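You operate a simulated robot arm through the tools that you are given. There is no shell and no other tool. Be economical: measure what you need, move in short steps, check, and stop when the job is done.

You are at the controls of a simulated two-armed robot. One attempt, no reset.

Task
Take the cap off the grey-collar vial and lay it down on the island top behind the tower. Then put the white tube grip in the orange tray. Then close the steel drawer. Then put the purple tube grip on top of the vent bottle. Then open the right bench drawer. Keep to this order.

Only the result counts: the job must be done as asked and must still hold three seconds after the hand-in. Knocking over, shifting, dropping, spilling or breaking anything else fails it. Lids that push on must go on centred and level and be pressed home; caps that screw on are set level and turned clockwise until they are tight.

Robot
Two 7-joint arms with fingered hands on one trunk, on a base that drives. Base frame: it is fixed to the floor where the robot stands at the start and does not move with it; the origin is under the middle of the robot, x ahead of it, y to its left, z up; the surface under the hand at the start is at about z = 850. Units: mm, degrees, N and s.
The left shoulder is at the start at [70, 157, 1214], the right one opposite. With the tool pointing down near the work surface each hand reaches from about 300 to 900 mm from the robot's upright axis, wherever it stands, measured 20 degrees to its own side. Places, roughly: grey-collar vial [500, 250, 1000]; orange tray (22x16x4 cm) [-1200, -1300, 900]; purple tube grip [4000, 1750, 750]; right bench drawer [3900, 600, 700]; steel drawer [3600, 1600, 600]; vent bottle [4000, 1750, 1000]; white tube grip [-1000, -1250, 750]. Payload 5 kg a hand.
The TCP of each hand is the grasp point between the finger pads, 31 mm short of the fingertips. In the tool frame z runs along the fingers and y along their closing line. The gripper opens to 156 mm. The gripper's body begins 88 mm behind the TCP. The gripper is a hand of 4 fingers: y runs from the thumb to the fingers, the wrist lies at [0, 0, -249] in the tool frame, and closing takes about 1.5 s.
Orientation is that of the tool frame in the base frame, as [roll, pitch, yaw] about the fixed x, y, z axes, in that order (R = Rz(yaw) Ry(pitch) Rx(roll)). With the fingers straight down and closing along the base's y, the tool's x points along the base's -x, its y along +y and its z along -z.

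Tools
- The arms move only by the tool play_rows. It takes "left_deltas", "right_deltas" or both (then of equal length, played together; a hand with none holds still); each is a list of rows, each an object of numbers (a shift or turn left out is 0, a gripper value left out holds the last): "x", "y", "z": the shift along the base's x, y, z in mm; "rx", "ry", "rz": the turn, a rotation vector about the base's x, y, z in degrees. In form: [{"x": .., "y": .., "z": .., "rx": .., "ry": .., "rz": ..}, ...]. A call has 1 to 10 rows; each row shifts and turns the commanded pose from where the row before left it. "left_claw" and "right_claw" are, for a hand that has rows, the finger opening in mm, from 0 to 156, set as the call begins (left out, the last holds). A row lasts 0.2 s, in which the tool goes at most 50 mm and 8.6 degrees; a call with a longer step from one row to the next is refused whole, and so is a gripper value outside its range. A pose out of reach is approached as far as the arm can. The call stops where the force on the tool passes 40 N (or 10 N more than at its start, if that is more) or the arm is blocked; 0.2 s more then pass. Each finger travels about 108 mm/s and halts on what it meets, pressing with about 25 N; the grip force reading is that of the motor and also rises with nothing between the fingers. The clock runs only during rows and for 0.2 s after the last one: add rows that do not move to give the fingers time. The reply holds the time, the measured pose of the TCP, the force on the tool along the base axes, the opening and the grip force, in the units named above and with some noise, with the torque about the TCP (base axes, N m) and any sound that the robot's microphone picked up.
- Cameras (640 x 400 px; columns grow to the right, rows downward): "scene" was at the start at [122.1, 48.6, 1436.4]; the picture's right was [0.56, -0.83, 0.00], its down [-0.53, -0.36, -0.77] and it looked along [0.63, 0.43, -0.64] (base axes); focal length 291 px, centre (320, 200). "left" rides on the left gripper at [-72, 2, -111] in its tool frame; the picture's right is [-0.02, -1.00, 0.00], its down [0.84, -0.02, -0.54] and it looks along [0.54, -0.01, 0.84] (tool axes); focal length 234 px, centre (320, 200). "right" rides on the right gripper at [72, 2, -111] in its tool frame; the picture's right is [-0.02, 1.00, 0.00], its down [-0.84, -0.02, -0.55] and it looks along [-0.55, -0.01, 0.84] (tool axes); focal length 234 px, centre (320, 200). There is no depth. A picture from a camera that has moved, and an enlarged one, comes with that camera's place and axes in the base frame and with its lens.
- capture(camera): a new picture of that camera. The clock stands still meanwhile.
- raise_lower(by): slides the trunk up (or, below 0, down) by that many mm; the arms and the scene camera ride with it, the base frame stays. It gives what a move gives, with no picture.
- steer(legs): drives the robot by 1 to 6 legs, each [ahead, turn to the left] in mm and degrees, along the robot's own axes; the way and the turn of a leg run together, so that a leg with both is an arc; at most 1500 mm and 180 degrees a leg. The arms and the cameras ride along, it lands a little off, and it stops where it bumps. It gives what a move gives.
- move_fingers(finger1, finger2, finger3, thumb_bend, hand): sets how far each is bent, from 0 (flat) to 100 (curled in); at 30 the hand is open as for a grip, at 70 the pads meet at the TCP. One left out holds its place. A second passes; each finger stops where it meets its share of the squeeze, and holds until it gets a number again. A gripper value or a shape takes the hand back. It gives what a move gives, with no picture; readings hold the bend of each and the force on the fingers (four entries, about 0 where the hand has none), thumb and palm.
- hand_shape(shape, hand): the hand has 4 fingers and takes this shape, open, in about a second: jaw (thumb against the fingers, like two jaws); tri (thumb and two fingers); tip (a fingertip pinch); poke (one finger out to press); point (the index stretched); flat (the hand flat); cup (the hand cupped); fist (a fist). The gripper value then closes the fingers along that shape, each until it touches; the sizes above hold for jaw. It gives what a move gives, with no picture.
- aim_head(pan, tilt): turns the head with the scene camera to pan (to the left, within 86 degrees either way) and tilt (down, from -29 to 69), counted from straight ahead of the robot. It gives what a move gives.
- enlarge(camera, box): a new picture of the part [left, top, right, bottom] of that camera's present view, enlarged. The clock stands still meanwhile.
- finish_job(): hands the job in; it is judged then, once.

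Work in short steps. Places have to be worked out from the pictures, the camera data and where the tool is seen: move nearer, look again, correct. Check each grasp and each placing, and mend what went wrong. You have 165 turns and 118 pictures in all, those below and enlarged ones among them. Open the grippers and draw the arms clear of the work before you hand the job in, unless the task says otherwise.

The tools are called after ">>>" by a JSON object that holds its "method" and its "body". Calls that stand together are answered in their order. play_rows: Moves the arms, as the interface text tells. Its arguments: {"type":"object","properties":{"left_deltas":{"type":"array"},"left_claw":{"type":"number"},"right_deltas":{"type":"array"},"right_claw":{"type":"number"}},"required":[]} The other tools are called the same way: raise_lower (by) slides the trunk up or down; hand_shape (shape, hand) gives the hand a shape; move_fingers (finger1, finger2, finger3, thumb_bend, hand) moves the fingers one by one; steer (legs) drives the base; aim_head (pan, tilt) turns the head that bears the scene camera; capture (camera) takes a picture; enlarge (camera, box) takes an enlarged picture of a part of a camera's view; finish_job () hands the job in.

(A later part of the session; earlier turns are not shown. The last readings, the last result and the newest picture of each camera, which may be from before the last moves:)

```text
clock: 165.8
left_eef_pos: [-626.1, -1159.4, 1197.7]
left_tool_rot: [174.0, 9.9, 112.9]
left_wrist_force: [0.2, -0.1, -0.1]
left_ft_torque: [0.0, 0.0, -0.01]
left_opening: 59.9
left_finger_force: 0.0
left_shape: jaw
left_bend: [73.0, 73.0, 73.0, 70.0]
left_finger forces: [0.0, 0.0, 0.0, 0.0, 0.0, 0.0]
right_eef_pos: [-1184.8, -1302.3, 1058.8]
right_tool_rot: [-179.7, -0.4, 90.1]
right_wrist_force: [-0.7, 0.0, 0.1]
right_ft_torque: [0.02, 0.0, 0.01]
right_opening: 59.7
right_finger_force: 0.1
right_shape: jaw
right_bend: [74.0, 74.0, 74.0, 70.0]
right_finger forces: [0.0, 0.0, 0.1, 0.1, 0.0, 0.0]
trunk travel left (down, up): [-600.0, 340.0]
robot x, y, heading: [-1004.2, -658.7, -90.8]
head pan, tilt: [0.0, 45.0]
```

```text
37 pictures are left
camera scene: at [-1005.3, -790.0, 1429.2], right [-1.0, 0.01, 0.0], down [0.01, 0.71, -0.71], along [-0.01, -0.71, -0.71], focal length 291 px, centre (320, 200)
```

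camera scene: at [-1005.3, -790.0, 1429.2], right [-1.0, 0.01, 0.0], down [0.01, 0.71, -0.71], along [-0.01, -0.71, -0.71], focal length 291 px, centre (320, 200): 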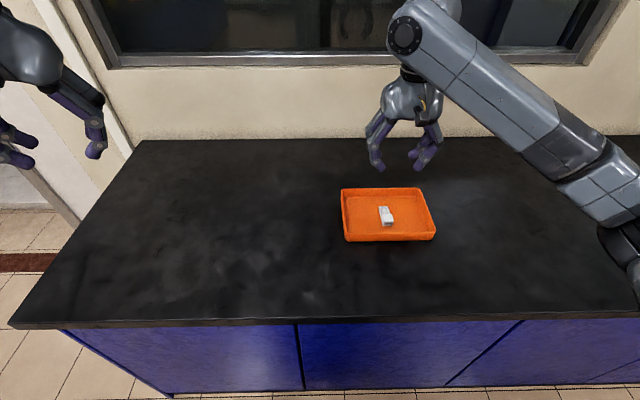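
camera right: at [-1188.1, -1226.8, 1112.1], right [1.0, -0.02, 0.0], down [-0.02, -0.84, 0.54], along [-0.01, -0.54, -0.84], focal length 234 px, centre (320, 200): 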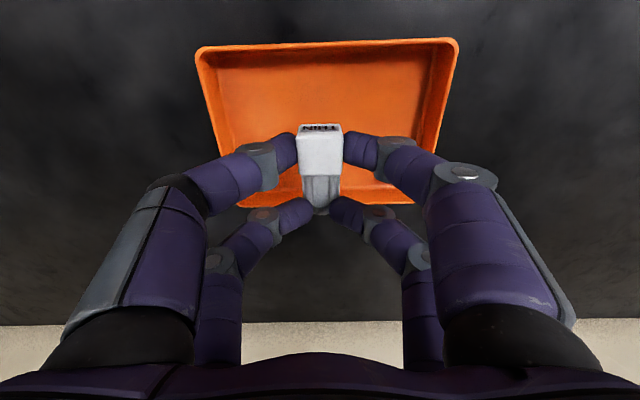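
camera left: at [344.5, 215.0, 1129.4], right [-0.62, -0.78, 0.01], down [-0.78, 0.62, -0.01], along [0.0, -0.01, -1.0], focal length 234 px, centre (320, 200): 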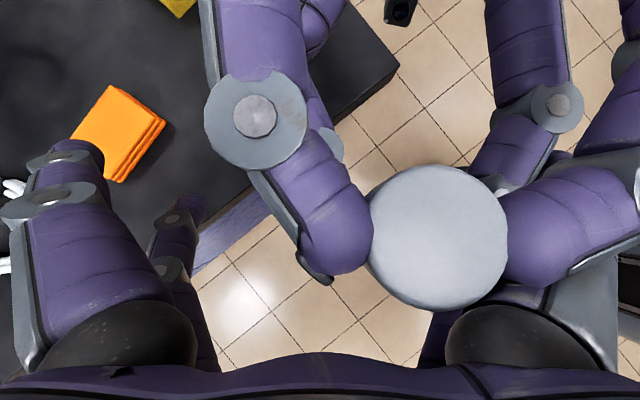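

The white grip lies in the orange tray. Step two is done. I pull the right arm in, turn around, and drive along below the island toward the steel drawer side.

>>> {"method": "play_rows", "body": {"right_deltas": [{"y": 30, "z": 15}, {"y": 40, "x": 10, "z": 20}, {"y": 40, "x": 10, "z": 20}, {"y": 40, "x": 10, "z": 20}, {"y": 40, "x": 10}]}}

>>> {"method": "steer", "body": {"legs": [[0, 88.5], [1150, 0], [1150, 0], [1000, 0]]}}

>>> {"method": "aim_head", "body": {"pan": 35, "tilt": 20}}

>>> {"method": "capture", "body": {"camera": "scene"}}

```text
clock: 167.0
left_eef_pos: [-625.8, -1158.4, 1197.0]
left_tool_rot: [174.0, 9.9, 113.0]
left_wrist_force: [-0.7, -0.1, 0.3]
left_ft_torque: [0.01, -0.01, 0.01]
left_opening: 60.1
left_finger_force: 0.1
left_shape: jaw
left_bend: [73.0, 73.0, 73.0, 70.0]
left_finger forces: [0.0, 0.1, 0.0, 0.1, 0.1, 0.0]
right_eef_pos: [-1144.6, -1109.5, 1135.1]
right_tool_rot: [-179.7, -0.4, 90.1]
right_wrist_force: [-0.5, -0.2, -0.4]
right_ft_torque: [-0.02, 0.0, -0.05]
right_opening: 59.4
right_finger_force: 0.1
right_shape: jaw
right_bend: [74.0, 74.0, 74.0, 70.0]
right_finger forces: [0.1, 0.0, 0.1, 0.0, 0.1, 0.0]
trunk travel left (down, up): [-600.0, 340.0]
robot x, y, heading: [-1005.0, -657.9, -90.9]
head pan, tilt: [0.0, 45.0]
```

```text
clock: 184.6
left_eef_pos: [2278.9, -490.7, 1199.7]
left_tool_rot: [174.2, 10.2, -161.0]
left_wrist_force: [-0.1, -0.1, 0.7]
left_ft_torque: [0.02, 0.04, -0.02]
left_opening: 60.3
left_finger_force: 0.0
left_shape: jaw
left_bend: [73.0, 73.0, 73.0, 70.0]
left_finger forces: [0.0, 0.0, 0.1, 0.0, 0.1, 0.0]
right_eef_pos: [2189.1, -1002.7, 1135.5]
right_tool_rot: [-179.1, 0.0, 176.6]
right_wrist_force: [-0.2, -0.8, 0.3]
right_ft_torque: [0.03, 0.01, 0.02]
right_opening: 59.9
right_finger_force: 0.1
right_shape: jaw
right_bend: [74.0, 74.0, 74.0, 70.0]
right_finger forces: [0.0, 0.0, 0.0, 0.0, 0.0, 0.0]
trunk travel left (down, up): [-600.0, 340.0]
robot x, y, heading: [1762.8, -836.3, -5.6]
head pan, tilt: [0.0, 45.0]
stopped in leg 4: the robot was blocked; the commanded pose is now the measured one
```

```text
clock: 185.6
left_eef_pos: [2277.4, -490.4, 1200.0]
left_tool_rot: [174.4, 10.4, -160.9]
left_wrist_force: [-1.1, 0.4, 0.0]
left_ft_torque: [0.04, 0.02, -0.04]
left_opening: 60.4
left_finger_force: 0.0
left_shape: jaw
left_bend: [73.0, 73.0, 73.0, 70.0]
left_finger forces: [0.1, 0.0, 0.0, 0.0, 0.1, 0.0]
right_eef_pos: [2188.6, -1002.2, 1136.6]
right_tool_rot: [-179.2, 0.0, 176.6]
right_wrist_force: [-0.7, -0.3, -0.2]
right_ft_torque: [0.0, 0.02, 0.02]
right_opening: 59.8
right_finger_force: 0.0
right_shape: jaw
right_bend: [74.0, 74.0, 74.0, 70.0]
right_finger forces: [0.0, 0.0, 0.1, 0.0, 0.1, 0.0]
trunk travel left (down, up): [-600.0, 340.0]
robot x, y, heading: [1764.3, -835.2, -4.9]
head pan, tilt: [35.0, 20.0]
```

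```text
36 pictures are left
camera scene: at [1880.4, -790.9, 1469.5], right [0.5, -0.87, 0.01], down [-0.29, -0.17, -0.94], along [0.82, 0.47, -0.33], focal length 291 px, centre (320, 200)
```

scene: 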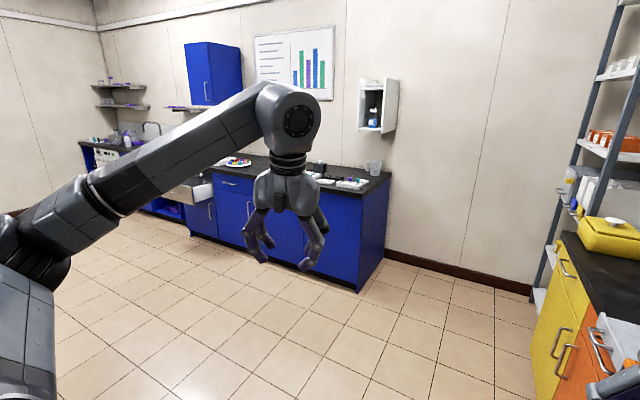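

The base was blocked at [1763, −836]. I look down and right to see by what.

>>> {"method": "aim_head", "body": {"pan": -30, "tilt": 50}}

>>> {"method": "capture", "body": {"camera": "scene"}}

```text
clock: 186.9
left_eef_pos: [2276.1, -489.1, 1200.8]
left_tool_rot: [174.2, 10.4, -161.0]
left_wrist_force: [0.4, 0.6, -0.7]
left_ft_torque: [-0.01, 0.04, -0.02]
left_opening: 60.2
left_finger_force: 0.0
left_shape: jaw
left_bend: [73.0, 73.0, 73.0, 70.0]
left_finger forces: [0.0, 0.0, 0.0, 0.1, 0.0, 0.1]
right_eef_pos: [2188.0, -1003.1, 1134.6]
right_tool_rot: [-179.2, 0.0, 176.6]
right_wrist_force: [-0.1, -0.3, -1.2]
right_ft_torque: [-0.01, -0.02, -0.02]
right_opening: 59.6
right_finger_force: 0.0
right_shape: jaw
right_bend: [74.0, 74.0, 74.0, 70.0]
right_finger forces: [0.0, 0.0, 0.0, 0.0, 0.0, 0.0]
trunk travel left (down, up): [-600.0, 340.0]
robot x, y, heading: [1764.9, -837.0, -5.3]
head pan, tilt: [-30.0, 50.0]
```

```text
35 pictures are left
camera scene: at [1863.2, -881.7, 1423.9], right [-0.57, -0.82, -0.01], down [-0.62, 0.44, -0.65], along [0.54, -0.37, -0.76], focal length 291 px, centre (320, 200)
```

scene: 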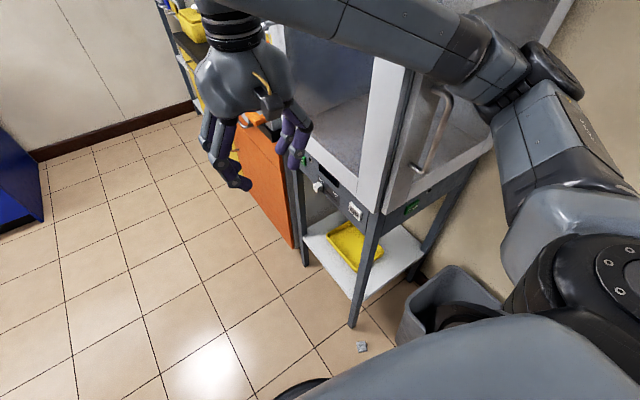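

Nothing appears to have moved; probably the right elbow met the fume-hood stand. I back up, turn left and drive into the open aisle toward the blue bench.

>>> {"method": "steer", "body": {"legs": [[-250, 0], [0, 45], [1000, 0]]}}

>>> {"method": "aim_head", "body": {"pan": 10, "tilt": 20}}

>>> {"method": "capture", "body": {"camera": "scene"}}

```text
clock: 193.0
left_eef_pos: [1897.5, 34.0, 1192.2]
left_tool_rot: [173.7, 8.7, -114.4]
left_wrist_force: [-7.3, -18.2, -2.4]
left_ft_torque: [0.57, -0.09, 1.26]
left_opening: 61.0
left_finger_force: 0.0
left_shape: jaw
left_bend: [74.0, 73.0, 73.0, 70.0]
left_finger forces: [18.6, 0.1, 0.0, 0.0, 0.1, 0.1]
right_eef_pos: [2209.1, -374.9, 1132.2]
right_tool_rot: [-179.2, -0.5, -136.8]
right_wrist_force: [-0.1, 0.7, 0.1]
right_ft_torque: [-0.03, -0.04, 0.01]
right_opening: 59.8
right_finger_force: 0.1
right_shape: jaw
right_bend: [74.0, 74.0, 74.0, 70.0]
right_finger forces: [0.0, 0.1, 0.0, 0.0, 0.0, 0.0]
trunk travel left (down, up): [-600.0, 340.0]
robot x, y, heading: [1789.8, -574.5, 41.4]
head pan, tilt: [-30.0, 50.0]
heard: click, click
stopped in leg 3: the force on the tool passed its limit at 94 N (the readings are from after the stop); the commanded pose is now the measured one
```

```text
clock: 194.1
left_eef_pos: [1901.1, 36.5, 1194.3]
left_tool_rot: [173.7, 9.1, -114.5]
left_wrist_force: [0.7, -13.9, -2.9]
left_ft_torque: [0.38, -0.08, 0.55]
left_opening: 58.5
left_finger_force: 0.1
left_shape: jaw
left_bend: [74.0, 73.0, 73.0, 70.0]
left_finger forces: [12.8, 0.0, 0.0, 0.0, 0.0, 0.1]
right_eef_pos: [2213.0, -377.7, 1130.0]
right_tool_rot: [-179.5, -0.6, -136.8]
right_wrist_force: [-0.3, 0.1, -0.7]
right_ft_torque: [-0.03, -0.01, 0.02]
right_opening: 59.6
right_finger_force: 0.1
right_shape: jaw
right_bend: [74.0, 74.0, 74.0, 70.0]
right_finger forces: [0.0, 0.0, 0.0, 0.0, 0.0, 0.0]
trunk travel left (down, up): [-600.0, 340.0]
robot x, y, heading: [1788.3, -574.7, 41.5]
head pan, tilt: [10.0, 20.0]
```

```text
34 pictures are left
camera scene: at [1888.5, -472.3, 1468.0], right [0.78, -0.63, 0.0], down [-0.21, -0.27, -0.94], along [0.59, 0.73, -0.34], focal length 291 px, centre (320, 200)
```

scene: 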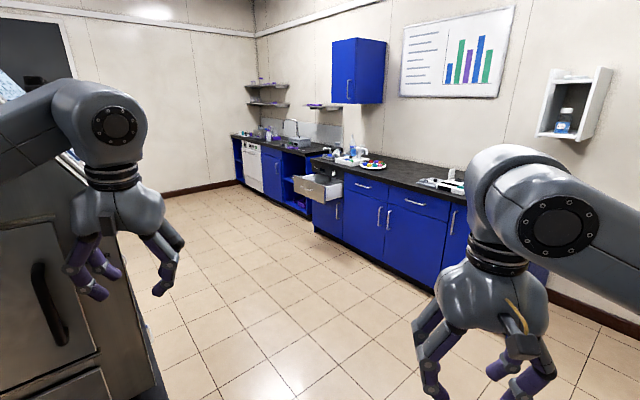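

The left hand brushed the steel cabinet's end face. I back off, turn right away from it, and look at the cabinet.

>>> {"method": "steer", "body": {"legs": [[-90, 0], [0, -38]]}}

>>> {"method": "aim_head", "body": {"pan": 70, "tilt": 30}}

>>> {"method": "capture", "body": {"camera": "scene"}}

```text
clock: 197.0
left_eef_pos: [2185.1, -215.7, 1194.2]
left_tool_rot: [173.7, 9.1, -152.0]
left_wrist_force: [-0.3, -0.2, 0.2]
left_ft_torque: [-0.01, -0.02, 0.01]
left_opening: 60.1
left_finger_force: 0.0
left_shape: jaw
left_bend: [74.0, 73.0, 73.0, 70.0]
left_finger forces: [0.0, 0.0, 0.1, 0.0, 0.0, 0.1]
right_eef_pos: [2179.6, -734.4, 1129.9]
right_tool_rot: [-179.2, -0.6, -174.4]
right_wrist_force: [-0.7, 0.3, -0.3]
right_ft_torque: [0.0, 0.02, 0.02]
right_opening: 59.4
right_finger_force: 0.1
right_shape: jaw
right_bend: [74.0, 74.0, 74.0, 70.0]
right_finger forces: [0.1, 0.1, 0.0, 0.0, 0.1, 0.0]
trunk travel left (down, up): [-600.0, 340.0]
robot x, y, heading: [1723.6, -635.8, 4.0]
head pan, tilt: [10.0, 20.0]
```

```text
clock: 198.3
left_eef_pos: [2185.0, -215.7, 1194.3]
left_tool_rot: [173.7, 9.2, -152.1]
left_wrist_force: [-0.4, -0.8, -0.1]
left_ft_torque: [0.02, 0.01, 0.03]
left_opening: 59.9
left_finger_force: 0.1
left_shape: jaw
left_bend: [74.0, 73.0, 73.0, 70.0]
left_finger forces: [0.1, 0.1, 0.0, 0.1, 0.0, 0.0]
right_eef_pos: [2179.0, -733.9, 1130.6]
right_tool_rot: [-179.3, -0.7, -174.3]
right_wrist_force: [-0.9, 0.1, -0.7]
right_ft_torque: [-0.01, -0.01, 0.01]
right_opening: 59.7
right_finger_force: 0.1
right_shape: jaw
right_bend: [74.0, 74.0, 74.0, 70.0]
right_finger forces: [0.0, 0.0, 0.1, 0.0, 0.0, 0.0]
trunk travel left (down, up): [-600.0, 340.0]
robot x, y, heading: [1723.2, -636.2, 4.0]
head pan, tilt: [70.0, 30.0]
```

```text
33 pictures are left
camera scene: at [1800.1, -544.8, 1451.9], right [0.96, -0.28, 0.0], down [-0.14, -0.48, -0.87], along [0.24, 0.83, -0.5], focal length 291 px, centre (320, 200)
```

scene: 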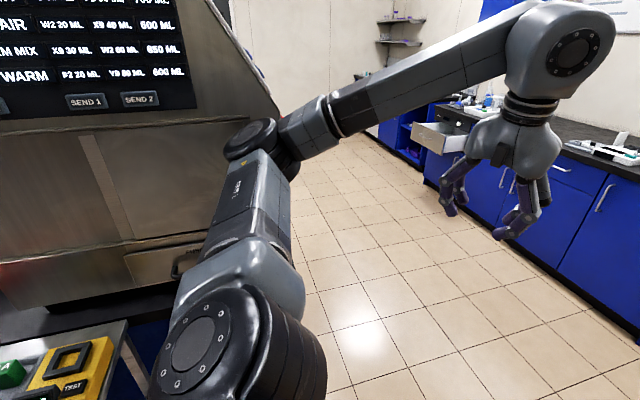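

The machine looks undisturbed. The open steel drawer is ahead at about [3550, 1610, 620], and the bench front is at x≈3800. I drive clear of the island, then up the aisle.

>>> {"method": "steer", "body": {"legs": [[0, 14], [1080, 0], [0, 69], [900, 0], [850, 0]]}}

>>> {"method": "aim_head", "body": {"pan": -70, "tilt": 35}}

>>> {"method": "capture", "body": {"camera": "scene"}}

```text
clock: 200.7
left_eef_pos: [2151.0, -92.2, 1199.3]
left_tool_rot: [173.9, 9.5, -137.6]
left_wrist_force: [0.7, -0.5, 0.8]
left_ft_torque: [0.0, -0.01, 0.0]
left_opening: 60.0
left_finger_force: 0.0
left_shape: jaw
left_bend: [74.0, 73.0, 73.0, 70.0]
left_finger forces: [0.0, 0.0, 0.1, 0.1, 0.0, 0.0]
right_eef_pos: [2273.6, -596.9, 1130.2]
right_tool_rot: [-179.6, -0.5, -160.2]
right_wrist_force: [-0.3, 0.5, 0.2]
right_ft_torque: [0.0, 0.0, 0.0]
right_opening: 59.7
right_finger_force: 0.1
right_shape: jaw
right_bend: [74.0, 74.0, 74.0, 70.0]
right_finger forces: [0.0, 0.0, 0.1, 0.0, 0.0, 0.1]
trunk travel left (down, up): [-600.0, 340.0]
robot x, y, heading: [1810.2, -607.2, 18.4]
head pan, tilt: [70.0, 30.0]
stopped in leg 2: the robot was blocked; the commanded pose is now the measured one
```

```text
clock: 202.9
left_eef_pos: [2150.1, -93.1, 1200.0]
left_tool_rot: [173.9, 9.5, -137.6]
left_wrist_force: [0.3, -0.3, 0.7]
left_ft_torque: [0.02, -0.05, 0.03]
left_opening: 60.0
left_finger_force: 0.0
left_shape: jaw
left_bend: [74.0, 73.0, 73.0, 70.0]
left_finger forces: [0.1, 0.1, 0.0, 0.0, 0.0, 0.1]
right_eef_pos: [2272.2, -597.1, 1130.3]
right_tool_rot: [-179.6, -0.4, -160.2]
right_wrist_force: [-0.3, 1.3, -0.2]
right_ft_torque: [0.01, -0.02, 0.03]
right_opening: 59.7
right_finger_force: 0.0
right_shape: jaw
right_bend: [74.0, 74.0, 74.0, 70.0]
right_finger forces: [0.0, 0.0, 0.0, 0.1, 0.0, 0.0]
trunk travel left (down, up): [-600.0, 340.0]
robot x, y, heading: [1808.7, -607.6, 18.0]
head pan, tilt: [-70.0, 35.0]
```

```text
32 pictures are left
camera scene: at [1908.3, -669.5, 1444.1], right [-0.79, -0.62, -0.01], down [-0.35, 0.46, -0.82], along [0.51, -0.64, -0.58], focal length 291 px, centre (320, 200)
```

scene: 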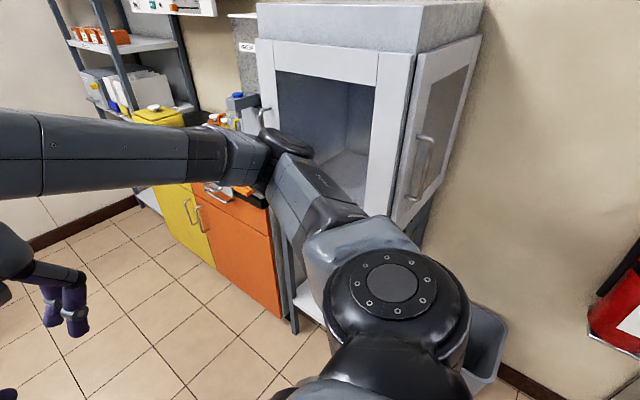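

Blocked again at nearly the same x. I look steeply down ahead of the base for a low obstacle.

>>> {"method": "aim_head", "body": {"pan": 0, "tilt": 62}}

>>> {"method": "capture", "body": {"camera": "scene"}}

```text
clock: 204.3
left_eef_pos: [2149.2, -93.9, 1198.8]
left_tool_rot: [173.8, 9.5, -137.6]
left_wrist_force: [0.2, -0.3, -0.5]
left_ft_torque: [-0.01, -0.05, 0.02]
left_opening: 59.9
left_finger_force: 0.0
left_shape: jaw
left_bend: [74.0, 73.0, 73.0, 70.0]
left_finger forces: [0.0, 0.1, 0.0, 0.0, 0.0, 0.1]
right_eef_pos: [2272.5, -598.5, 1132.5]
right_tool_rot: [-179.7, -0.4, -160.2]
right_wrist_force: [0.4, -0.8, -0.7]
right_ft_torque: [0.0, 0.01, 0.01]
right_opening: 60.1
right_finger_force: 0.0
right_shape: jaw
right_bend: [74.0, 74.0, 74.0, 70.0]
right_finger forces: [0.1, 0.0, 0.1, 0.1, 0.0, 0.0]
trunk travel left (down, up): [-600.0, 340.0]
robot x, y, heading: [1810.2, -607.7, 18.1]
head pan, tilt: [0.0, 62.0]
```

```text
31 pictures are left
camera scene: at [1915.4, -580.2, 1408.1], right [0.31, -0.95, 0.0], down [-0.84, -0.27, -0.47], along [0.45, 0.15, -0.88], focal length 291 px, centre (320, 200)
```

scene: 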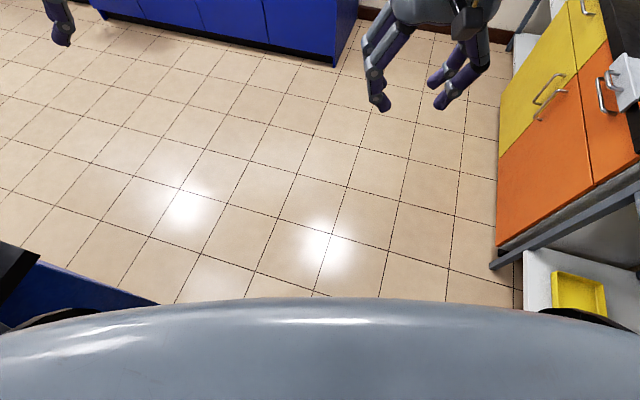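

The floor ahead is clear, so the block is unexplained. I probe with a short forward drive.

>>> {"method": "steer", "body": {"legs": [[200, 0]]}}

```text
clock: 205.0
left_eef_pos: [2150.7, -94.3, 1198.6]
left_tool_rot: [173.8, 9.2, -137.5]
left_wrist_force: [-0.1, -0.1, 0.9]
left_ft_torque: [0.04, -0.02, -0.03]
left_opening: 59.9
left_finger_force: 0.1
left_shape: jaw
left_bend: [74.0, 73.0, 73.0, 70.0]
left_finger forces: [0.0, 0.0, 0.1, 0.0, 0.0, 0.1]
right_eef_pos: [2273.5, -598.5, 1131.5]
right_tool_rot: [-179.6, -0.5, -160.2]
right_wrist_force: [-0.3, -0.2, 0.6]
right_ft_torque: [0.0, -0.02, 0.02]
right_opening: 59.8
right_finger_force: 0.2
right_shape: jaw
right_bend: [74.0, 74.0, 74.0, 70.0]
right_finger forces: [0.1, 0.1, 0.0, 0.0, 0.1, 0.0]
trunk travel left (down, up): [-600.0, 340.0]
robot x, y, heading: [1811.3, -609.5, 18.1]
head pan, tilt: [0.0, 62.0]
stopped in leg 1: the robot was blocked; the commanded pose is now the measured one
```

Most likely the flared elbows catch the console and the hood. I back up a little and stretch both hands forward to tuck the elbows in.

>>> {"method": "steer", "body": {"legs": [[-80, 0], [0, -12]]}}

>>> {"method": "play_rows", "body": {"left_deltas": [{"x": 32, "y": -15}, {"x": 32, "y": -15}, {"x": 32, "y": -15}, {"x": 32, "y": -15}, {"x": 32, "y": -15}, {"x": 32, "y": -15}, {"x": 32, "y": -10}], "right_deltas": [{"x": 32, "y": -8}, {"x": 32, "y": -8}, {"x": 32, "y": -8}, {"x": 32, "y": -8}, {"x": 32, "y": -8}, {"x": 32, "y": 0}, {"x": 32}]}}

>>> {"method": "steer", "body": {"legs": [[0, -6], [500, 0]]}}

```text
clock: 206.8
left_eef_pos: [2177.8, -194.9, 1194.7]
left_tool_rot: [174.1, 9.3, -149.3]
left_wrist_force: [0.2, -0.9, 0.1]
left_ft_torque: [0.03, 0.01, 0.0]
left_opening: 60.1
left_finger_force: 0.1
left_shape: jaw
left_bend: [74.0, 73.0, 73.0, 70.0]
left_finger forces: [0.1, 0.0, 0.0, 0.0, 0.0, 0.1]
right_eef_pos: [2193.7, -714.5, 1130.9]
right_tool_rot: [-179.3, -0.7, -172.2]
right_wrist_force: [-0.6, -0.3, -0.1]
right_ft_torque: [-0.03, 0.04, -0.01]
right_opening: 59.7
right_finger_force: 0.0
right_shape: jaw
right_bend: [74.0, 74.0, 74.0, 70.0]
right_finger forces: [0.0, 0.0, 0.1, 0.0, 0.1, 0.0]
trunk travel left (down, up): [-600.0, 340.0]
robot x, y, heading: [1731.8, -628.7, 6.3]
head pan, tilt: [0.0, 62.0]
```

```text
clock: 208.4
left_eef_pos: [2403.9, -296.7, 1193.6]
left_tool_rot: [173.9, 9.0, -149.5]
left_wrist_force: [0.3, -0.5, 0.0]
left_ft_torque: [-0.02, 0.04, -0.01]
left_opening: 59.9
left_finger_force: 0.1
left_shape: jaw
left_bend: [74.0, 73.0, 73.0, 70.0]
left_finger forces: [0.1, 0.1, 0.0, 0.0, 0.1, 0.0]
right_eef_pos: [2419.8, -754.3, 1127.0]
right_tool_rot: [-179.4, -0.7, -172.1]
right_wrist_force: [0.4, 0.0, -0.2]
right_ft_torque: [0.0, 0.04, 0.02]
right_opening: 59.7
right_finger_force: 0.1
right_shape: jaw
right_bend: [74.0, 74.0, 74.0, 70.0]
right_finger forces: [0.0, 0.0, 0.1, 0.1, 0.1, 0.0]
trunk travel left (down, up): [-600.0, 340.0]
robot x, y, heading: [1736.0, -634.7, 6.4]
head pan, tilt: [0.0, 62.0]
```

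```text
clock: 211.9
left_eef_pos: [2929.0, -359.3, 1195.0]
left_tool_rot: [174.1, 9.1, -155.1]
left_wrist_force: [-0.5, 0.1, -0.3]
left_ft_torque: [-0.01, 0.01, 0.05]
left_opening: 60.2
left_finger_force: 0.0
left_shape: jaw
left_bend: [74.0, 73.0, 73.0, 70.0]
left_finger forces: [0.0, 0.1, 0.1, 0.0, 0.0, 0.1]
right_eef_pos: [2898.7, -816.7, 1129.4]
right_tool_rot: [-179.3, -0.6, -177.7]
right_wrist_force: [-0.4, -0.4, -0.9]
right_ft_torque: [-0.02, -0.02, 0.0]
right_opening: 59.7
right_finger_force: 0.1
right_shape: jaw
right_bend: [74.0, 74.0, 74.0, 70.0]
right_finger forces: [0.0, 0.1, 0.1, 0.0, 0.1, 0.0]
trunk travel left (down, up): [-600.0, 340.0]
robot x, y, heading: [2232.7, -624.5, 1.0]
head pan, tilt: [0.0, 62.0]
```

That cleared it. I continue into the aisle and up toward the steel drawer.

>>> {"method": "steer", "body": {"legs": [[550, 0], [0, 86], [1000, 0], [1000, 0], [0, -70]]}}

>>> {"method": "aim_head", "body": {"pan": 0, "tilt": 30}}

>>> {"method": "capture", "body": {"camera": "scene"}}

```text
clock: 231.5
left_eef_pos: [3440.9, 1849.6, 1194.7]
left_tool_rot: [174.0, 9.1, -139.0]
left_wrist_force: [0.0, 0.4, 0.9]
left_ft_torque: [-0.02, 0.02, -0.02]
left_opening: 60.0
left_finger_force: 0.0
left_shape: jaw
left_bend: [74.0, 73.0, 73.0, 70.0]
left_finger forces: [0.0, 0.1, 0.0, 0.0, 0.0, 0.0]
right_eef_pos: [3538.8, 1400.8, 1130.5]
right_tool_rot: [-179.3, -0.7, -161.6]
right_wrist_force: [-0.8, 0.3, 0.5]
right_ft_torque: [0.0, 0.02, -0.02]
right_opening: 59.7
right_finger_force: 0.1
right_shape: jaw
right_bend: [74.0, 74.0, 74.0, 70.0]
right_finger forces: [0.1, 0.1, 0.0, 0.0, 0.0, 0.1]
trunk travel left (down, up): [-600.0, 340.0]
robot x, y, heading: [2845.3, 1396.4, 16.8]
head pan, tilt: [0.0, 62.0]
```

```text
clock: 232.4
left_eef_pos: [3440.5, 1848.2, 1195.6]
left_tool_rot: [174.0, 9.1, -139.1]
left_wrist_force: [0.1, -0.6, 0.1]
left_ft_torque: [-0.03, 0.0, 0.0]
left_opening: 59.9
left_finger_force: 0.0
left_shape: jaw
left_bend: [74.0, 73.0, 73.0, 70.0]
left_finger forces: [0.0, 0.0, 0.0, 0.0, 0.0, 0.1]
right_eef_pos: [3538.0, 1401.1, 1129.1]
right_tool_rot: [-179.3, -0.7, -161.8]
right_wrist_force: [-0.6, 0.0, -0.3]
right_ft_torque: [0.01, 0.0, 0.0]
right_opening: 59.5
right_finger_force: 0.0
right_shape: jaw
right_bend: [74.0, 74.0, 74.0, 70.0]
right_finger forces: [0.1, 0.0, 0.0, 0.0, 0.1, 0.1]
trunk travel left (down, up): [-600.0, 340.0]
robot x, y, heading: [2841.0, 1398.7, 16.6]
head pan, tilt: [0.0, 30.0]
```

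```text
30 pictures are left
camera scene: at [2980.6, 1437.3, 1451.8], right [0.29, -0.96, 0.0], down [-0.48, -0.14, -0.87], along [0.83, 0.25, -0.5], focal length 291 px, centre (320, 200)
```

scene: 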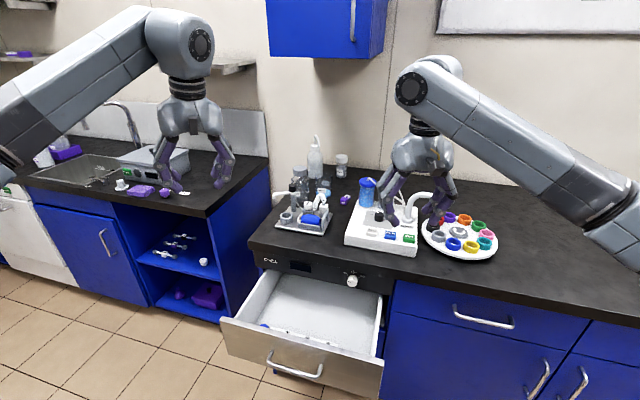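

The open drawer front is at about [3470, 1650, 580], the counter edge at x≈3660. I square the robot to +x, then bring the left hand back and turn it to point forward for pushing.

>>> {"method": "steer", "body": {"legs": [[0, -16.6]]}}

>>> {"method": "play_rows", "body": {"left_deltas": [{"x": -24, "ry": -8.2, "rz": -1.3}, {"x": -24, "ry": -8.2, "rz": -1.3}, {"x": -24, "ry": -8.2, "rz": -1.3}, {"x": -24, "ry": -8.2, "rz": -1.3}, {"x": -24, "ry": -8.2, "rz": -1.3}, {"x": -24, "ry": -8.2, "rz": -1.3}, {"x": -24, "ry": -8.2, "rz": -1.3}, {"x": -24, "ry": -8.2, "rz": -1.3}, {"x": -24, "ry": -8.2, "rz": -1.3}, {"x": -24, "ry": -8.2, "rz": -1.3}], "right_deltas": [{"x": -15}, {"x": -15}, {"x": -15}, {"x": -15}, {"x": -15}, {"x": -15}, {"x": -15}, {"x": -15}, {"x": -15}, {"x": -15}]}}

```text
clock: 233.8
left_eef_pos: [3543.4, 1663.1, 1194.5]
left_tool_rot: [174.1, 9.2, -155.4]
left_wrist_force: [0.3, -0.3, 0.2]
left_ft_torque: [0.03, -0.01, 0.0]
left_opening: 60.1
left_finger_force: 0.2
left_shape: jaw
left_bend: [74.0, 73.0, 73.0, 70.0]
left_finger forces: [0.0, 0.0, 0.0, 0.0, 0.0, 0.0]
right_eef_pos: [3510.3, 1207.1, 1129.6]
right_tool_rot: [-179.2, -0.7, -178.0]
right_wrist_force: [0.2, -0.2, 0.1]
right_ft_torque: [-0.04, 0.02, 0.05]
right_opening: 59.9
right_finger_force: 0.0
right_shape: jaw
right_bend: [74.0, 74.0, 74.0, 70.0]
right_finger forces: [0.1, 0.1, 0.1, 0.0, 0.0, 0.0]
trunk travel left (down, up): [-600.0, 340.0]
robot x, y, heading: [2845.1, 1395.9, 0.3]
head pan, tilt: [0.0, 30.0]
```

```text
clock: 236.0
left_eef_pos: [3388.4, 1644.0, 1195.9]
left_tool_rot: [-148.5, 58.0, -141.6]
left_wrist_force: [0.0, -0.5, -0.7]
left_ft_torque: [0.0, -0.01, 0.0]
left_opening: 59.9
left_finger_force: 0.2
left_shape: jaw
left_bend: [74.0, 73.0, 73.0, 70.0]
left_finger forces: [0.1, 0.0, 0.0, 0.1, 0.1, 0.1]
left hand out of reach, approached as far as the arm can: row 7, 8, 9, 10
right_eef_pos: [3359.1, 1204.7, 1128.5]
right_tool_rot: [-179.3, -0.6, -178.0]
right_wrist_force: [0.4, 0.6, -0.2]
right_ft_torque: [0.0, 0.0, 0.0]
right_opening: 59.6
right_finger_force: 0.0
right_shape: jaw
right_bend: [74.0, 74.0, 74.0, 70.0]
right_finger forces: [0.0, 0.0, 0.0, 0.0, 0.1, 0.0]
trunk travel left (down, up): [-600.0, 340.0]
robot x, y, heading: [2845.1, 1397.5, 0.8]
head pan, tilt: [0.0, 30.0]
```

The left hand points forward and 27° down, which is good for pushing. I back the base 90 mm, make a fist, and lower the trunk.

>>> {"method": "steer", "body": {"legs": [[-90, 0]]}}

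>>> {"method": "hand_shape", "body": {"hand": "left", "shape": "fist"}}

>>> {"method": "raise_lower", "body": {"by": -560}}

>>> {"method": "aim_head", "body": {"pan": 22, "tilt": 30}}

>>> {"method": "capture", "body": {"camera": "scene"}}

```text
clock: 237.1
left_eef_pos: [3297.7, 1645.2, 1196.4]
left_tool_rot: [-148.7, 57.8, -141.5]
left_wrist_force: [-0.6, 0.7, 0.0]
left_ft_torque: [0.01, -0.02, -0.01]
left_opening: 59.9
left_finger_force: 0.1
left_shape: jaw
left_bend: [74.0, 73.0, 73.0, 70.0]
left_finger forces: [0.0, 0.0, 0.1, 0.1, 0.1, 0.0]
right_eef_pos: [3269.3, 1205.4, 1130.0]
right_tool_rot: [-179.3, -0.6, -177.8]
right_wrist_force: [-0.8, 0.0, -1.0]
right_ft_torque: [0.01, -0.03, 0.02]
right_opening: 60.0
right_finger_force: 0.1
right_shape: jaw
right_bend: [74.0, 74.0, 74.0, 70.0]
right_finger forces: [0.0, 0.0, 0.0, 0.1, 0.1, 0.1]
trunk travel left (down, up): [-600.0, 340.0]
robot x, y, heading: [2752.6, 1393.4, 0.7]
head pan, tilt: [0.0, 30.0]
```

```text
clock: 238.0
left_eef_pos: [3299.4, 1645.5, 1194.3]
left_tool_rot: [-148.6, 57.8, -141.5]
left_wrist_force: [0.5, 0.6, 0.0]
left_ft_torque: [0.01, 0.01, 0.0]
left_opening: 0.0
left_finger_force: 0.0
left_shape: fist
left_bend: [100.0, 100.0, 100.0, 52.0]
left_finger forces: [0.0, 0.0, 0.0, 0.0, 0.0, 0.0]
right_eef_pos: [3271.1, 1206.9, 1128.8]
right_tool_rot: [-179.3, -0.7, -177.8]
right_wrist_force: [0.0, -0.7, 0.7]
right_ft_torque: [0.0, 0.0, 0.02]
right_opening: 59.8
right_finger_force: 0.1
right_shape: jaw
right_bend: [74.0, 74.0, 74.0, 70.0]
right_finger forces: [0.0, 0.0, 0.0, 0.0, 0.0, 0.0]
trunk travel left (down, up): [-600.0, 340.0]
robot x, y, heading: [2753.5, 1395.4, 0.5]
head pan, tilt: [0.0, 30.0]
```

```text
refused: -560 is not a number from -400 to 400
```

```text
clock: 238.8
left_eef_pos: [3298.8, 1644.5, 1195.5]
left_tool_rot: [-148.7, 57.9, -141.6]
left_wrist_force: [-0.1, -0.3, 0.8]
left_ft_torque: [0.02, 0.03, -0.01]
left_opening: 0.0
left_finger_force: 0.1
left_shape: fist
left_bend: [100.0, 100.0, 100.0, 52.0]
left_finger forces: [0.1, 0.0, 0.1, 0.1, 0.0, 0.0]
right_eef_pos: [3271.2, 1206.8, 1128.8]
right_tool_rot: [-179.2, -0.7, -177.9]
right_wrist_force: [0.9, -0.4, 0.5]
right_ft_torque: [-0.04, -0.01, 0.03]
right_opening: 59.5
right_finger_force: 0.0
right_shape: jaw
right_bend: [74.0, 74.0, 74.0, 70.0]
right_finger forces: [0.0, 0.0, 0.0, 0.0, 0.1, 0.0]
trunk travel left (down, up): [-600.0, 340.0]
robot x, y, heading: [2757.6, 1394.7, 0.9]
head pan, tilt: [22.0, 30.0]
```

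```text
29 pictures are left
camera scene: at [2889.4, 1430.9, 1451.9], right [0.38, -0.92, 0.0], down [-0.46, -0.19, -0.87], along [0.8, 0.33, -0.5], focal length 291 px, centre (320, 200)
```

scene: 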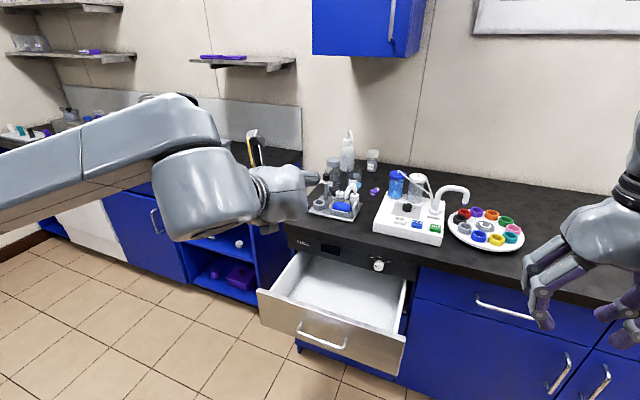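

The drawer handle triangulates to about [3412, 1645, 635] with the panel at x≈3440, top z≈735. I lower the trunk 510 mm in two steps so the fist is at z≈686.

>>> {"method": "raise_lower", "body": {"by": -400}}

>>> {"method": "raise_lower", "body": {"by": -115}}

>>> {"method": "capture", "body": {"camera": "scene"}}

```text
clock: 242.7
left_eef_pos: [3299.1, 1645.0, 794.2]
left_tool_rot: [-148.7, 58.0, -141.7]
left_wrist_force: [1.1, 0.7, 0.6]
left_ft_torque: [-0.01, 0.01, 0.02]
left_opening: 0.1
left_finger_force: 0.0
left_shape: fist
left_bend: [100.0, 99.0, 100.0, 52.0]
left_finger forces: [0.1, 0.0, 0.0, 0.1, 0.0, 0.0]
right_eef_pos: [3269.6, 1206.7, 727.7]
right_tool_rot: [-179.3, -0.7, -177.8]
right_wrist_force: [0.8, -0.4, 0.1]
right_ft_torque: [0.02, 0.0, 0.0]
right_opening: 60.0
right_finger_force: 0.1
right_shape: jaw
right_bend: [74.0, 74.0, 74.0, 70.0]
right_finger forces: [0.1, 0.1, 0.1, 0.0, 0.0, 0.0]
trunk travel left (down, up): [-200.0, 740.0]
robot x, y, heading: [2754.7, 1398.0, 0.9]
head pan, tilt: [22.0, 30.0]
```

```text
clock: 244.1
left_eef_pos: [3298.7, 1644.7, 679.9]
left_tool_rot: [-148.7, 57.9, -141.5]
left_wrist_force: [0.0, 1.0, 0.8]
left_ft_torque: [0.0, 0.01, 0.02]
left_opening: 0.0
left_finger_force: 0.1
left_shape: fist
left_bend: [100.0, 99.0, 100.0, 52.0]
left_finger forces: [0.2, 0.0, 0.1, 0.1, 0.0, 0.0]
right_eef_pos: [3271.2, 1207.0, 613.7]
right_tool_rot: [-179.3, -0.7, -177.9]
right_wrist_force: [0.2, -0.1, -0.3]
right_ft_torque: [-0.01, 0.02, -0.03]
right_opening: 59.7
right_finger_force: 0.1
right_shape: jaw
right_bend: [74.0, 74.0, 74.0, 70.0]
right_finger forces: [0.0, 0.0, 0.0, 0.0, 0.1, 0.1]
trunk travel left (down, up): [-85.0, 855.0]
robot x, y, heading: [2751.4, 1394.4, 0.8]
head pan, tilt: [22.0, 30.0]
```

```text
28 pictures are left
camera scene: at [2889.3, 1431.0, 937.0], right [0.38, -0.92, 0.0], down [-0.46, -0.19, -0.87], along [0.8, 0.33, -0.5], focal length 291 px, centre (320, 200)
```

scene: 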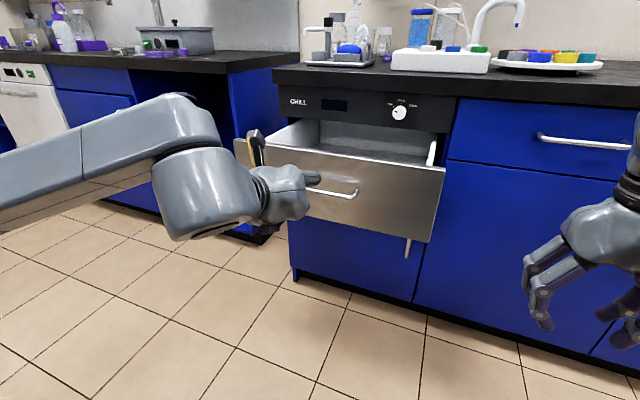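

Now the handle triangulates well to [3423, 1630, 629], with the drawer centre at y≈1590. I move the fist in front of the panel above the handle and start pushing.

>>> {"method": "play_rows", "body": {"left_deltas": [{"y": -17, "z": 5}, {"y": -17, "z": 5}, {"x": 15, "y": -16}, {"x": 20}, {"x": 20}, {"x": 20}, {"x": 20}, {"x": 20}, {"x": 20}, {"x": 20}]}}

```text
clock: 246.3
left_eef_pos: [3453.8, 1594.8, 689.8]
left_tool_rot: [-148.7, 57.9, -141.6]
left_wrist_force: [-0.1, 1.2, -0.8]
left_ft_torque: [0.01, 0.0, 0.03]
left_opening: 0.0
left_finger_force: 0.1
left_shape: fist
left_bend: [100.0, 99.0, 100.0, 52.0]
left_finger forces: [0.1, 0.0, 0.0, 0.1, 0.1, 0.0]
right_eef_pos: [3270.2, 1205.8, 614.3]
right_tool_rot: [-179.3, -0.6, -177.7]
right_wrist_force: [0.8, 0.3, -0.1]
right_ft_torque: [0.01, -0.05, 0.02]
right_opening: 59.7
right_finger_force: 0.1
right_shape: jaw
right_bend: [74.0, 74.0, 74.0, 70.0]
right_finger forces: [0.1, 0.1, 0.0, 0.0, 0.0, 0.0]
trunk travel left (down, up): [-85.0, 855.0]
robot x, y, heading: [2755.3, 1394.8, 0.8]
head pan, tilt: [22.0, 30.0]
```

>>> {"method": "play_rows", "body": {"left_deltas": [{"x": 15}, {"x": 15}, {"x": 15}, {"x": 15}, {"x": 15}, {"x": 15}]}}

>>> {"method": "capture", "body": {"camera": "scene"}}

```text
clock: 247.7
left_eef_pos: [3545.3, 1594.7, 689.2]
left_tool_rot: [-148.7, 57.9, -141.5]
left_wrist_force: [-0.3, 0.0, -0.3]
left_ft_torque: [0.02, 0.05, 0.02]
left_opening: 0.0
left_finger_force: 0.0
left_shape: fist
left_bend: [100.0, 99.0, 100.0, 52.0]
left_finger forces: [0.0, 0.1, 0.0, 0.0, 0.0, 0.0]
right_eef_pos: [3270.2, 1206.6, 613.2]
right_tool_rot: [-179.3, -0.8, -177.9]
right_wrist_force: [0.2, 0.0, 0.0]
right_ft_torque: [0.0, 0.01, 0.0]
right_opening: 59.7
right_finger_force: 0.0
right_shape: jaw
right_bend: [74.0, 74.0, 74.0, 70.0]
right_finger forces: [0.0, 0.1, 0.1, 0.0, 0.1, 0.0]
trunk travel left (down, up): [-85.0, 855.0]
robot x, y, heading: [2754.4, 1393.9, 0.8]
head pan, tilt: [22.0, 30.0]
```

```text
27 pictures are left
camera scene: at [2889.6, 1431.0, 936.8], right [0.38, -0.92, 0.0], down [-0.46, -0.19, -0.87], along [0.8, 0.33, -0.5], focal length 291 px, centre (320, 200)
```

scene: 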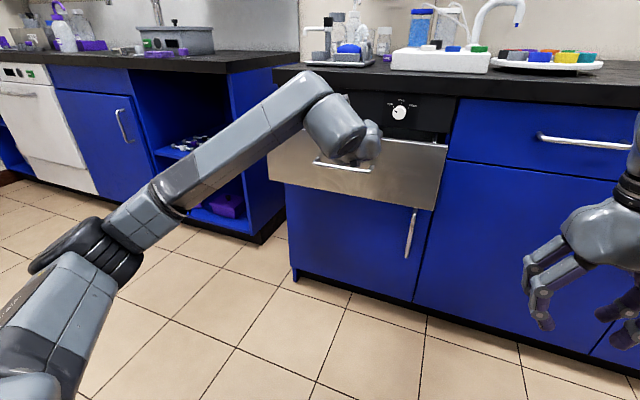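

The drawer is moving in easily. I keep pushing until it stops.

>>> {"method": "play_rows", "body": {"left_deltas": [{"x": 12}, {"x": 12}, {"x": 12}, {"x": 12}, {"x": 12}, {"x": 12}, {"x": 12}]}}

>>> {"method": "capture", "body": {"camera": "scene"}}

```text
clock: 249.3
left_eef_pos: [3627.9, 1596.3, 688.5]
left_tool_rot: [-148.9, 58.0, -141.6]
left_wrist_force: [-0.2, 0.2, -0.7]
left_ft_torque: [0.01, 0.03, 0.04]
left_opening: 0.1
left_finger_force: 0.0
left_shape: fist
left_bend: [100.0, 99.0, 100.0, 52.0]
left_finger forces: [0.0, 0.0, 0.0, 0.0, 0.0, 0.1]
right_eef_pos: [3271.3, 1205.9, 612.8]
right_tool_rot: [-179.4, -0.8, -178.0]
right_wrist_force: [0.3, -0.5, 0.6]
right_ft_torque: [0.03, 0.0, 0.04]
right_opening: 59.7
right_finger_force: 0.0
right_shape: jaw
right_bend: [74.0, 74.0, 74.0, 70.0]
right_finger forces: [0.0, 0.0, 0.0, 0.0, 0.1, 0.0]
trunk travel left (down, up): [-85.0, 855.0]
robot x, y, heading: [2753.4, 1392.1, 0.7]
head pan, tilt: [22.0, 30.0]
```

```text
26 pictures are left
camera scene: at [2889.6, 1431.0, 936.8], right [0.38, -0.92, 0.0], down [-0.46, -0.19, -0.87], along [0.8, 0.33, -0.5], focal length 291 px, centre (320, 200)
```

scene: 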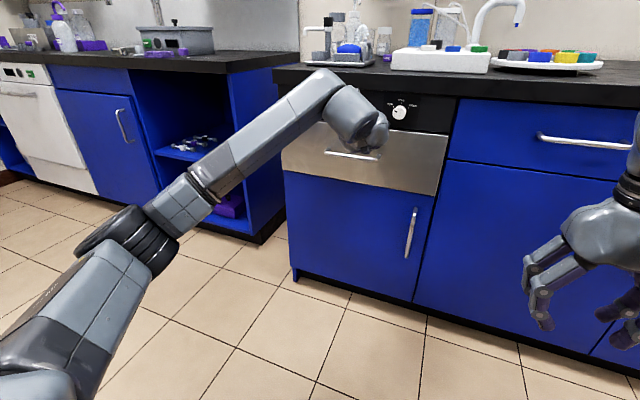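

Nearly flush. I continue in small steps until I feel the stop.

>>> {"method": "play_rows", "body": {"left_deltas": [{"x": 6}, {"x": 6}, {"x": 6}, {"x": 6}, {"x": 6}, {"x": 6}]}}

```text
clock: 250.2
left_eef_pos: [3643.4, 1588.0, 690.3]
left_tool_rot: [-148.7, 57.7, -142.2]
left_wrist_force: [-21.2, -0.5, 0.5]
left_ft_torque: [-0.01, -0.42, 0.07]
left_opening: 0.0
left_finger_force: 0.0
left_shape: fist
left_bend: [100.0, 99.0, 100.0, 59.0]
left_finger forces: [0.0, 0.0, 0.0, 0.0, 21.6, 0.0]
right_eef_pos: [3269.6, 1207.1, 615.4]
right_tool_rot: [-179.3, -0.6, -177.8]
right_wrist_force: [-0.2, -0.3, -0.8]
right_ft_torque: [-0.01, 0.01, -0.05]
right_opening: 59.8
right_finger_force: 0.0
right_shape: jaw
right_bend: [74.0, 74.0, 74.0, 70.0]
right_finger forces: [0.0, 0.1, 0.0, 0.0, 0.1, 0.0]
trunk travel left (down, up): [-85.0, 855.0]
robot x, y, heading: [2753.9, 1393.9, 0.4]
head pan, tilt: [22.0, 30.0]
stopped in row 4 (left hand): the force on the tool passed its limit at 46 N (the readings are from after the stop); the commanded pose is now the measured one
```

Firm stop at 46 N. I retreat the fist and check the drawer.

>>> {"method": "play_rows", "body": {"left_deltas": [{"x": -20}, {"x": -40}, {"x": -40}, {"x": -40}, {"x": -40}, {"x": -40}, {"x": -40}]}}

>>> {"method": "enlarge", "body": {"camera": "scene", "box": [240, 50, 480, 250]}}

```text
clock: 251.8
left_eef_pos: [3384.2, 1588.3, 689.4]
left_tool_rot: [-148.7, 57.7, -142.2]
left_wrist_force: [-0.5, -1.1, 0.1]
left_ft_torque: [0.03, 0.02, -0.02]
left_opening: 0.1
left_finger_force: 0.1
left_shape: fist
left_bend: [100.0, 99.0, 100.0, 52.0]
left_finger forces: [0.0, 0.0, 0.1, 0.0, 0.1, 0.0]
right_eef_pos: [3269.9, 1204.7, 614.2]
right_tool_rot: [-179.4, -0.7, -177.9]
right_wrist_force: [1.1, -0.8, 0.5]
right_ft_torque: [0.01, 0.03, -0.03]
right_opening: 59.5
right_finger_force: 0.1
right_shape: jaw
right_bend: [74.0, 74.0, 74.0, 70.0]
right_finger forces: [0.0, 0.1, 0.0, 0.0, 0.0, 0.0]
trunk travel left (down, up): [-85.0, 855.0]
robot x, y, heading: [2753.8, 1393.7, 0.5]
head pan, tilt: [22.0, 30.0]
```

```text
2.00 times, centred on (360, 150) of scene
camera zoom: at [2888.9, 1430.9, 936.9], right [0.38, -0.92, 0.0], down [-0.46, -0.19, -0.87], along [0.8, 0.33, -0.5], focal length 582 px, centre (240, 300)
```

zoom: 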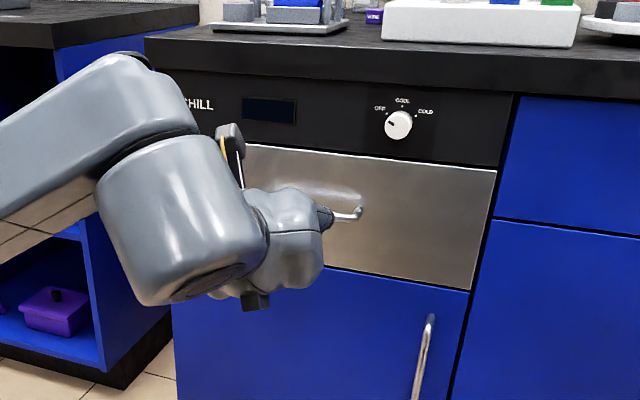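

The drawer is closed flush. Step three is done. I raise the trunk again to work on the bench top, and look.

>>> {"method": "raise_lower", "body": {"by": 400}}

>>> {"method": "raise_lower", "body": {"by": 115}}

>>> {"method": "enlarge", "body": {"camera": "scene", "box": [280, 110, 440, 260]}}

```text
clock: 255.7
left_eef_pos: [3385.1, 1590.5, 1090.5]
left_tool_rot: [-148.7, 57.6, -142.2]
left_wrist_force: [-0.7, -1.5, -0.2]
left_ft_torque: [0.02, 0.0, 0.0]
left_opening: 0.0
left_finger_force: 0.0
left_shape: fist
left_bend: [100.0, 99.0, 100.0, 52.0]
left_finger forces: [0.1, 0.0, 0.0, 0.0, 0.0, 0.1]
right_eef_pos: [3269.8, 1205.6, 1013.1]
right_tool_rot: [-179.3, -0.7, -177.9]
right_wrist_force: [-0.7, -0.1, -0.5]
right_ft_torque: [-0.01, 0.0, -0.01]
right_opening: 59.6
right_finger_force: 0.2
right_shape: jaw
right_bend: [74.0, 74.0, 74.0, 70.0]
right_finger forces: [0.0, 0.0, 0.1, 0.1, 0.0, 0.0]
trunk travel left (down, up): [-485.0, 455.0]
robot x, y, heading: [2756.5, 1395.2, 0.5]
head pan, tilt: [22.0, 30.0]
```

```text
clock: 257.1
left_eef_pos: [3385.0, 1588.6, 1205.5]
left_tool_rot: [-148.7, 57.7, -142.1]
left_wrist_force: [-0.5, 0.7, 0.3]
left_ft_torque: [-0.02, -0.02, 0.01]
left_opening: 0.0
left_finger_force: 0.0
left_shape: fist
left_bend: [100.0, 99.0, 100.0, 52.0]
left_finger forces: [0.1, 0.0, 0.0, 0.1, 0.0, 0.0]
right_eef_pos: [3270.1, 1206.5, 1128.9]
right_tool_rot: [-179.3, -0.7, -177.8]
right_wrist_force: [0.3, -0.3, -0.3]
right_ft_torque: [-0.01, 0.0, 0.0]
right_opening: 59.8
right_finger_force: 0.0
right_shape: jaw
right_bend: [74.0, 74.0, 74.0, 70.0]
right_finger forces: [0.1, 0.0, 0.1, 0.0, 0.1, 0.0]
trunk travel left (down, up): [-600.0, 340.0]
robot x, y, heading: [2756.7, 1398.6, 0.9]
head pan, tilt: [22.0, 30.0]
```

```text
2.67 times, centred on (360, 185) of scene
camera zoom: at [2889.2, 1430.9, 1451.8], right [0.38, -0.92, 0.0], down [-0.46, -0.19, -0.87], along [0.8, 0.33, -0.5], focal length 775 px, centre (213, 240)
```

zoom: 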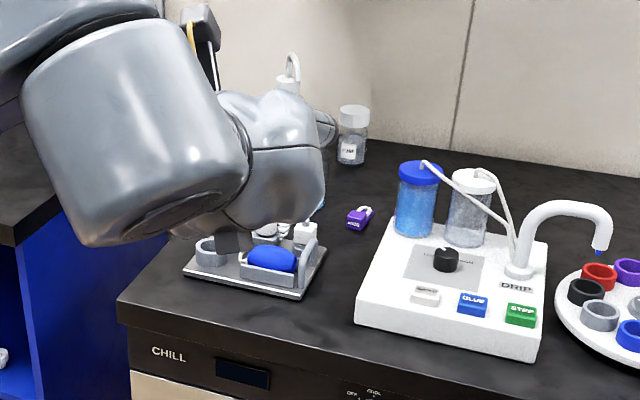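

A small bottle with a white lid stands at [372, 161] px. I enlarge it and the bottles around it to find which is the vent bottle.

>>> {"method": "enlarge", "body": {"camera": "scene", "box": [330, 125, 410, 205]}}

>>> {"method": "play_rows", "body": {"left_deltas": [{"x": -15, "y": 25, "ry": 7}, {"x": -10, "y": 25, "ry": 7}, {"y": 25, "ry": 7}, {"y": 25, "ry": 7}, {"y": 25, "ry": 7}, {"y": 25, "ry": 7}, {"y": 25, "ry": 7}]}}

>>> {"method": "enlarge", "body": {"camera": "scene", "box": [280, 110, 440, 210]}}

```text
5.00 times, centred on (370, 165) of scene
camera zoom: at [2889.2, 1430.9, 1451.8], right [0.38, -0.92, 0.0], down [-0.46, -0.19, -0.87], along [0.8, 0.33, -0.5], focal length 1454 px, centre (70, 375)
```

zoom: 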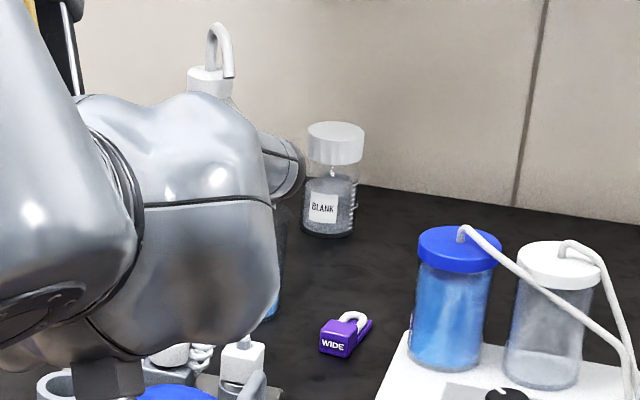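

```text
clock: 258.7
left_eef_pos: [3359.8, 1762.8, 1206.4]
left_tool_rot: [-177.2, 13.5, -160.3]
left_wrist_force: [-0.7, -0.3, -0.1]
left_ft_torque: [-0.02, 0.0, 0.02]
left_opening: 0.0
left_finger_force: 0.1
left_shape: fist
left_bend: [100.0, 99.0, 100.0, 52.0]
left_finger forces: [0.0, 0.0, 0.1, 0.0, 0.0, 0.0]
right_eef_pos: [3270.1, 1205.9, 1127.8]
right_tool_rot: [-179.3, -0.8, -177.9]
right_wrist_force: [0.7, -0.3, -0.1]
right_ft_torque: [-0.03, 0.0, 0.02]
right_opening: 59.6
right_finger_force: 0.0
right_shape: jaw
right_bend: [74.0, 74.0, 74.0, 70.0]
right_finger forces: [0.2, 0.1, 0.0, 0.1, 0.0, 0.1]
trunk travel left (down, up): [-600.0, 340.0]
robot x, y, heading: [2755.2, 1393.3, 0.9]
head pan, tilt: [22.0, 30.0]
```

```text
4.00 times, centred on (360, 160) of scene
camera zoom: at [2889.6, 1431.5, 1451.8], right [0.38, -0.92, 0.0], down [-0.46, -0.19, -0.87], along [0.8, 0.33, -0.5], focal length 1163 px, centre (160, 360)
```

zoom: 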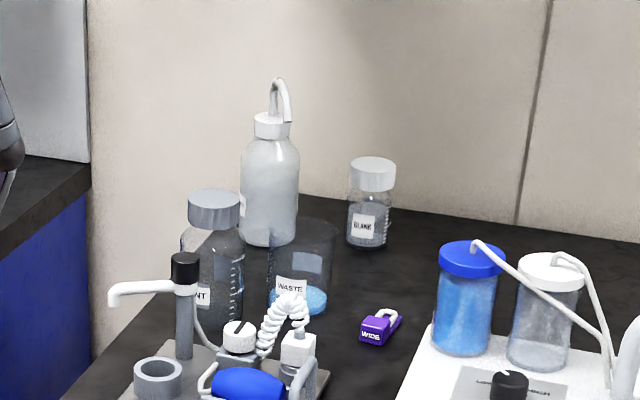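

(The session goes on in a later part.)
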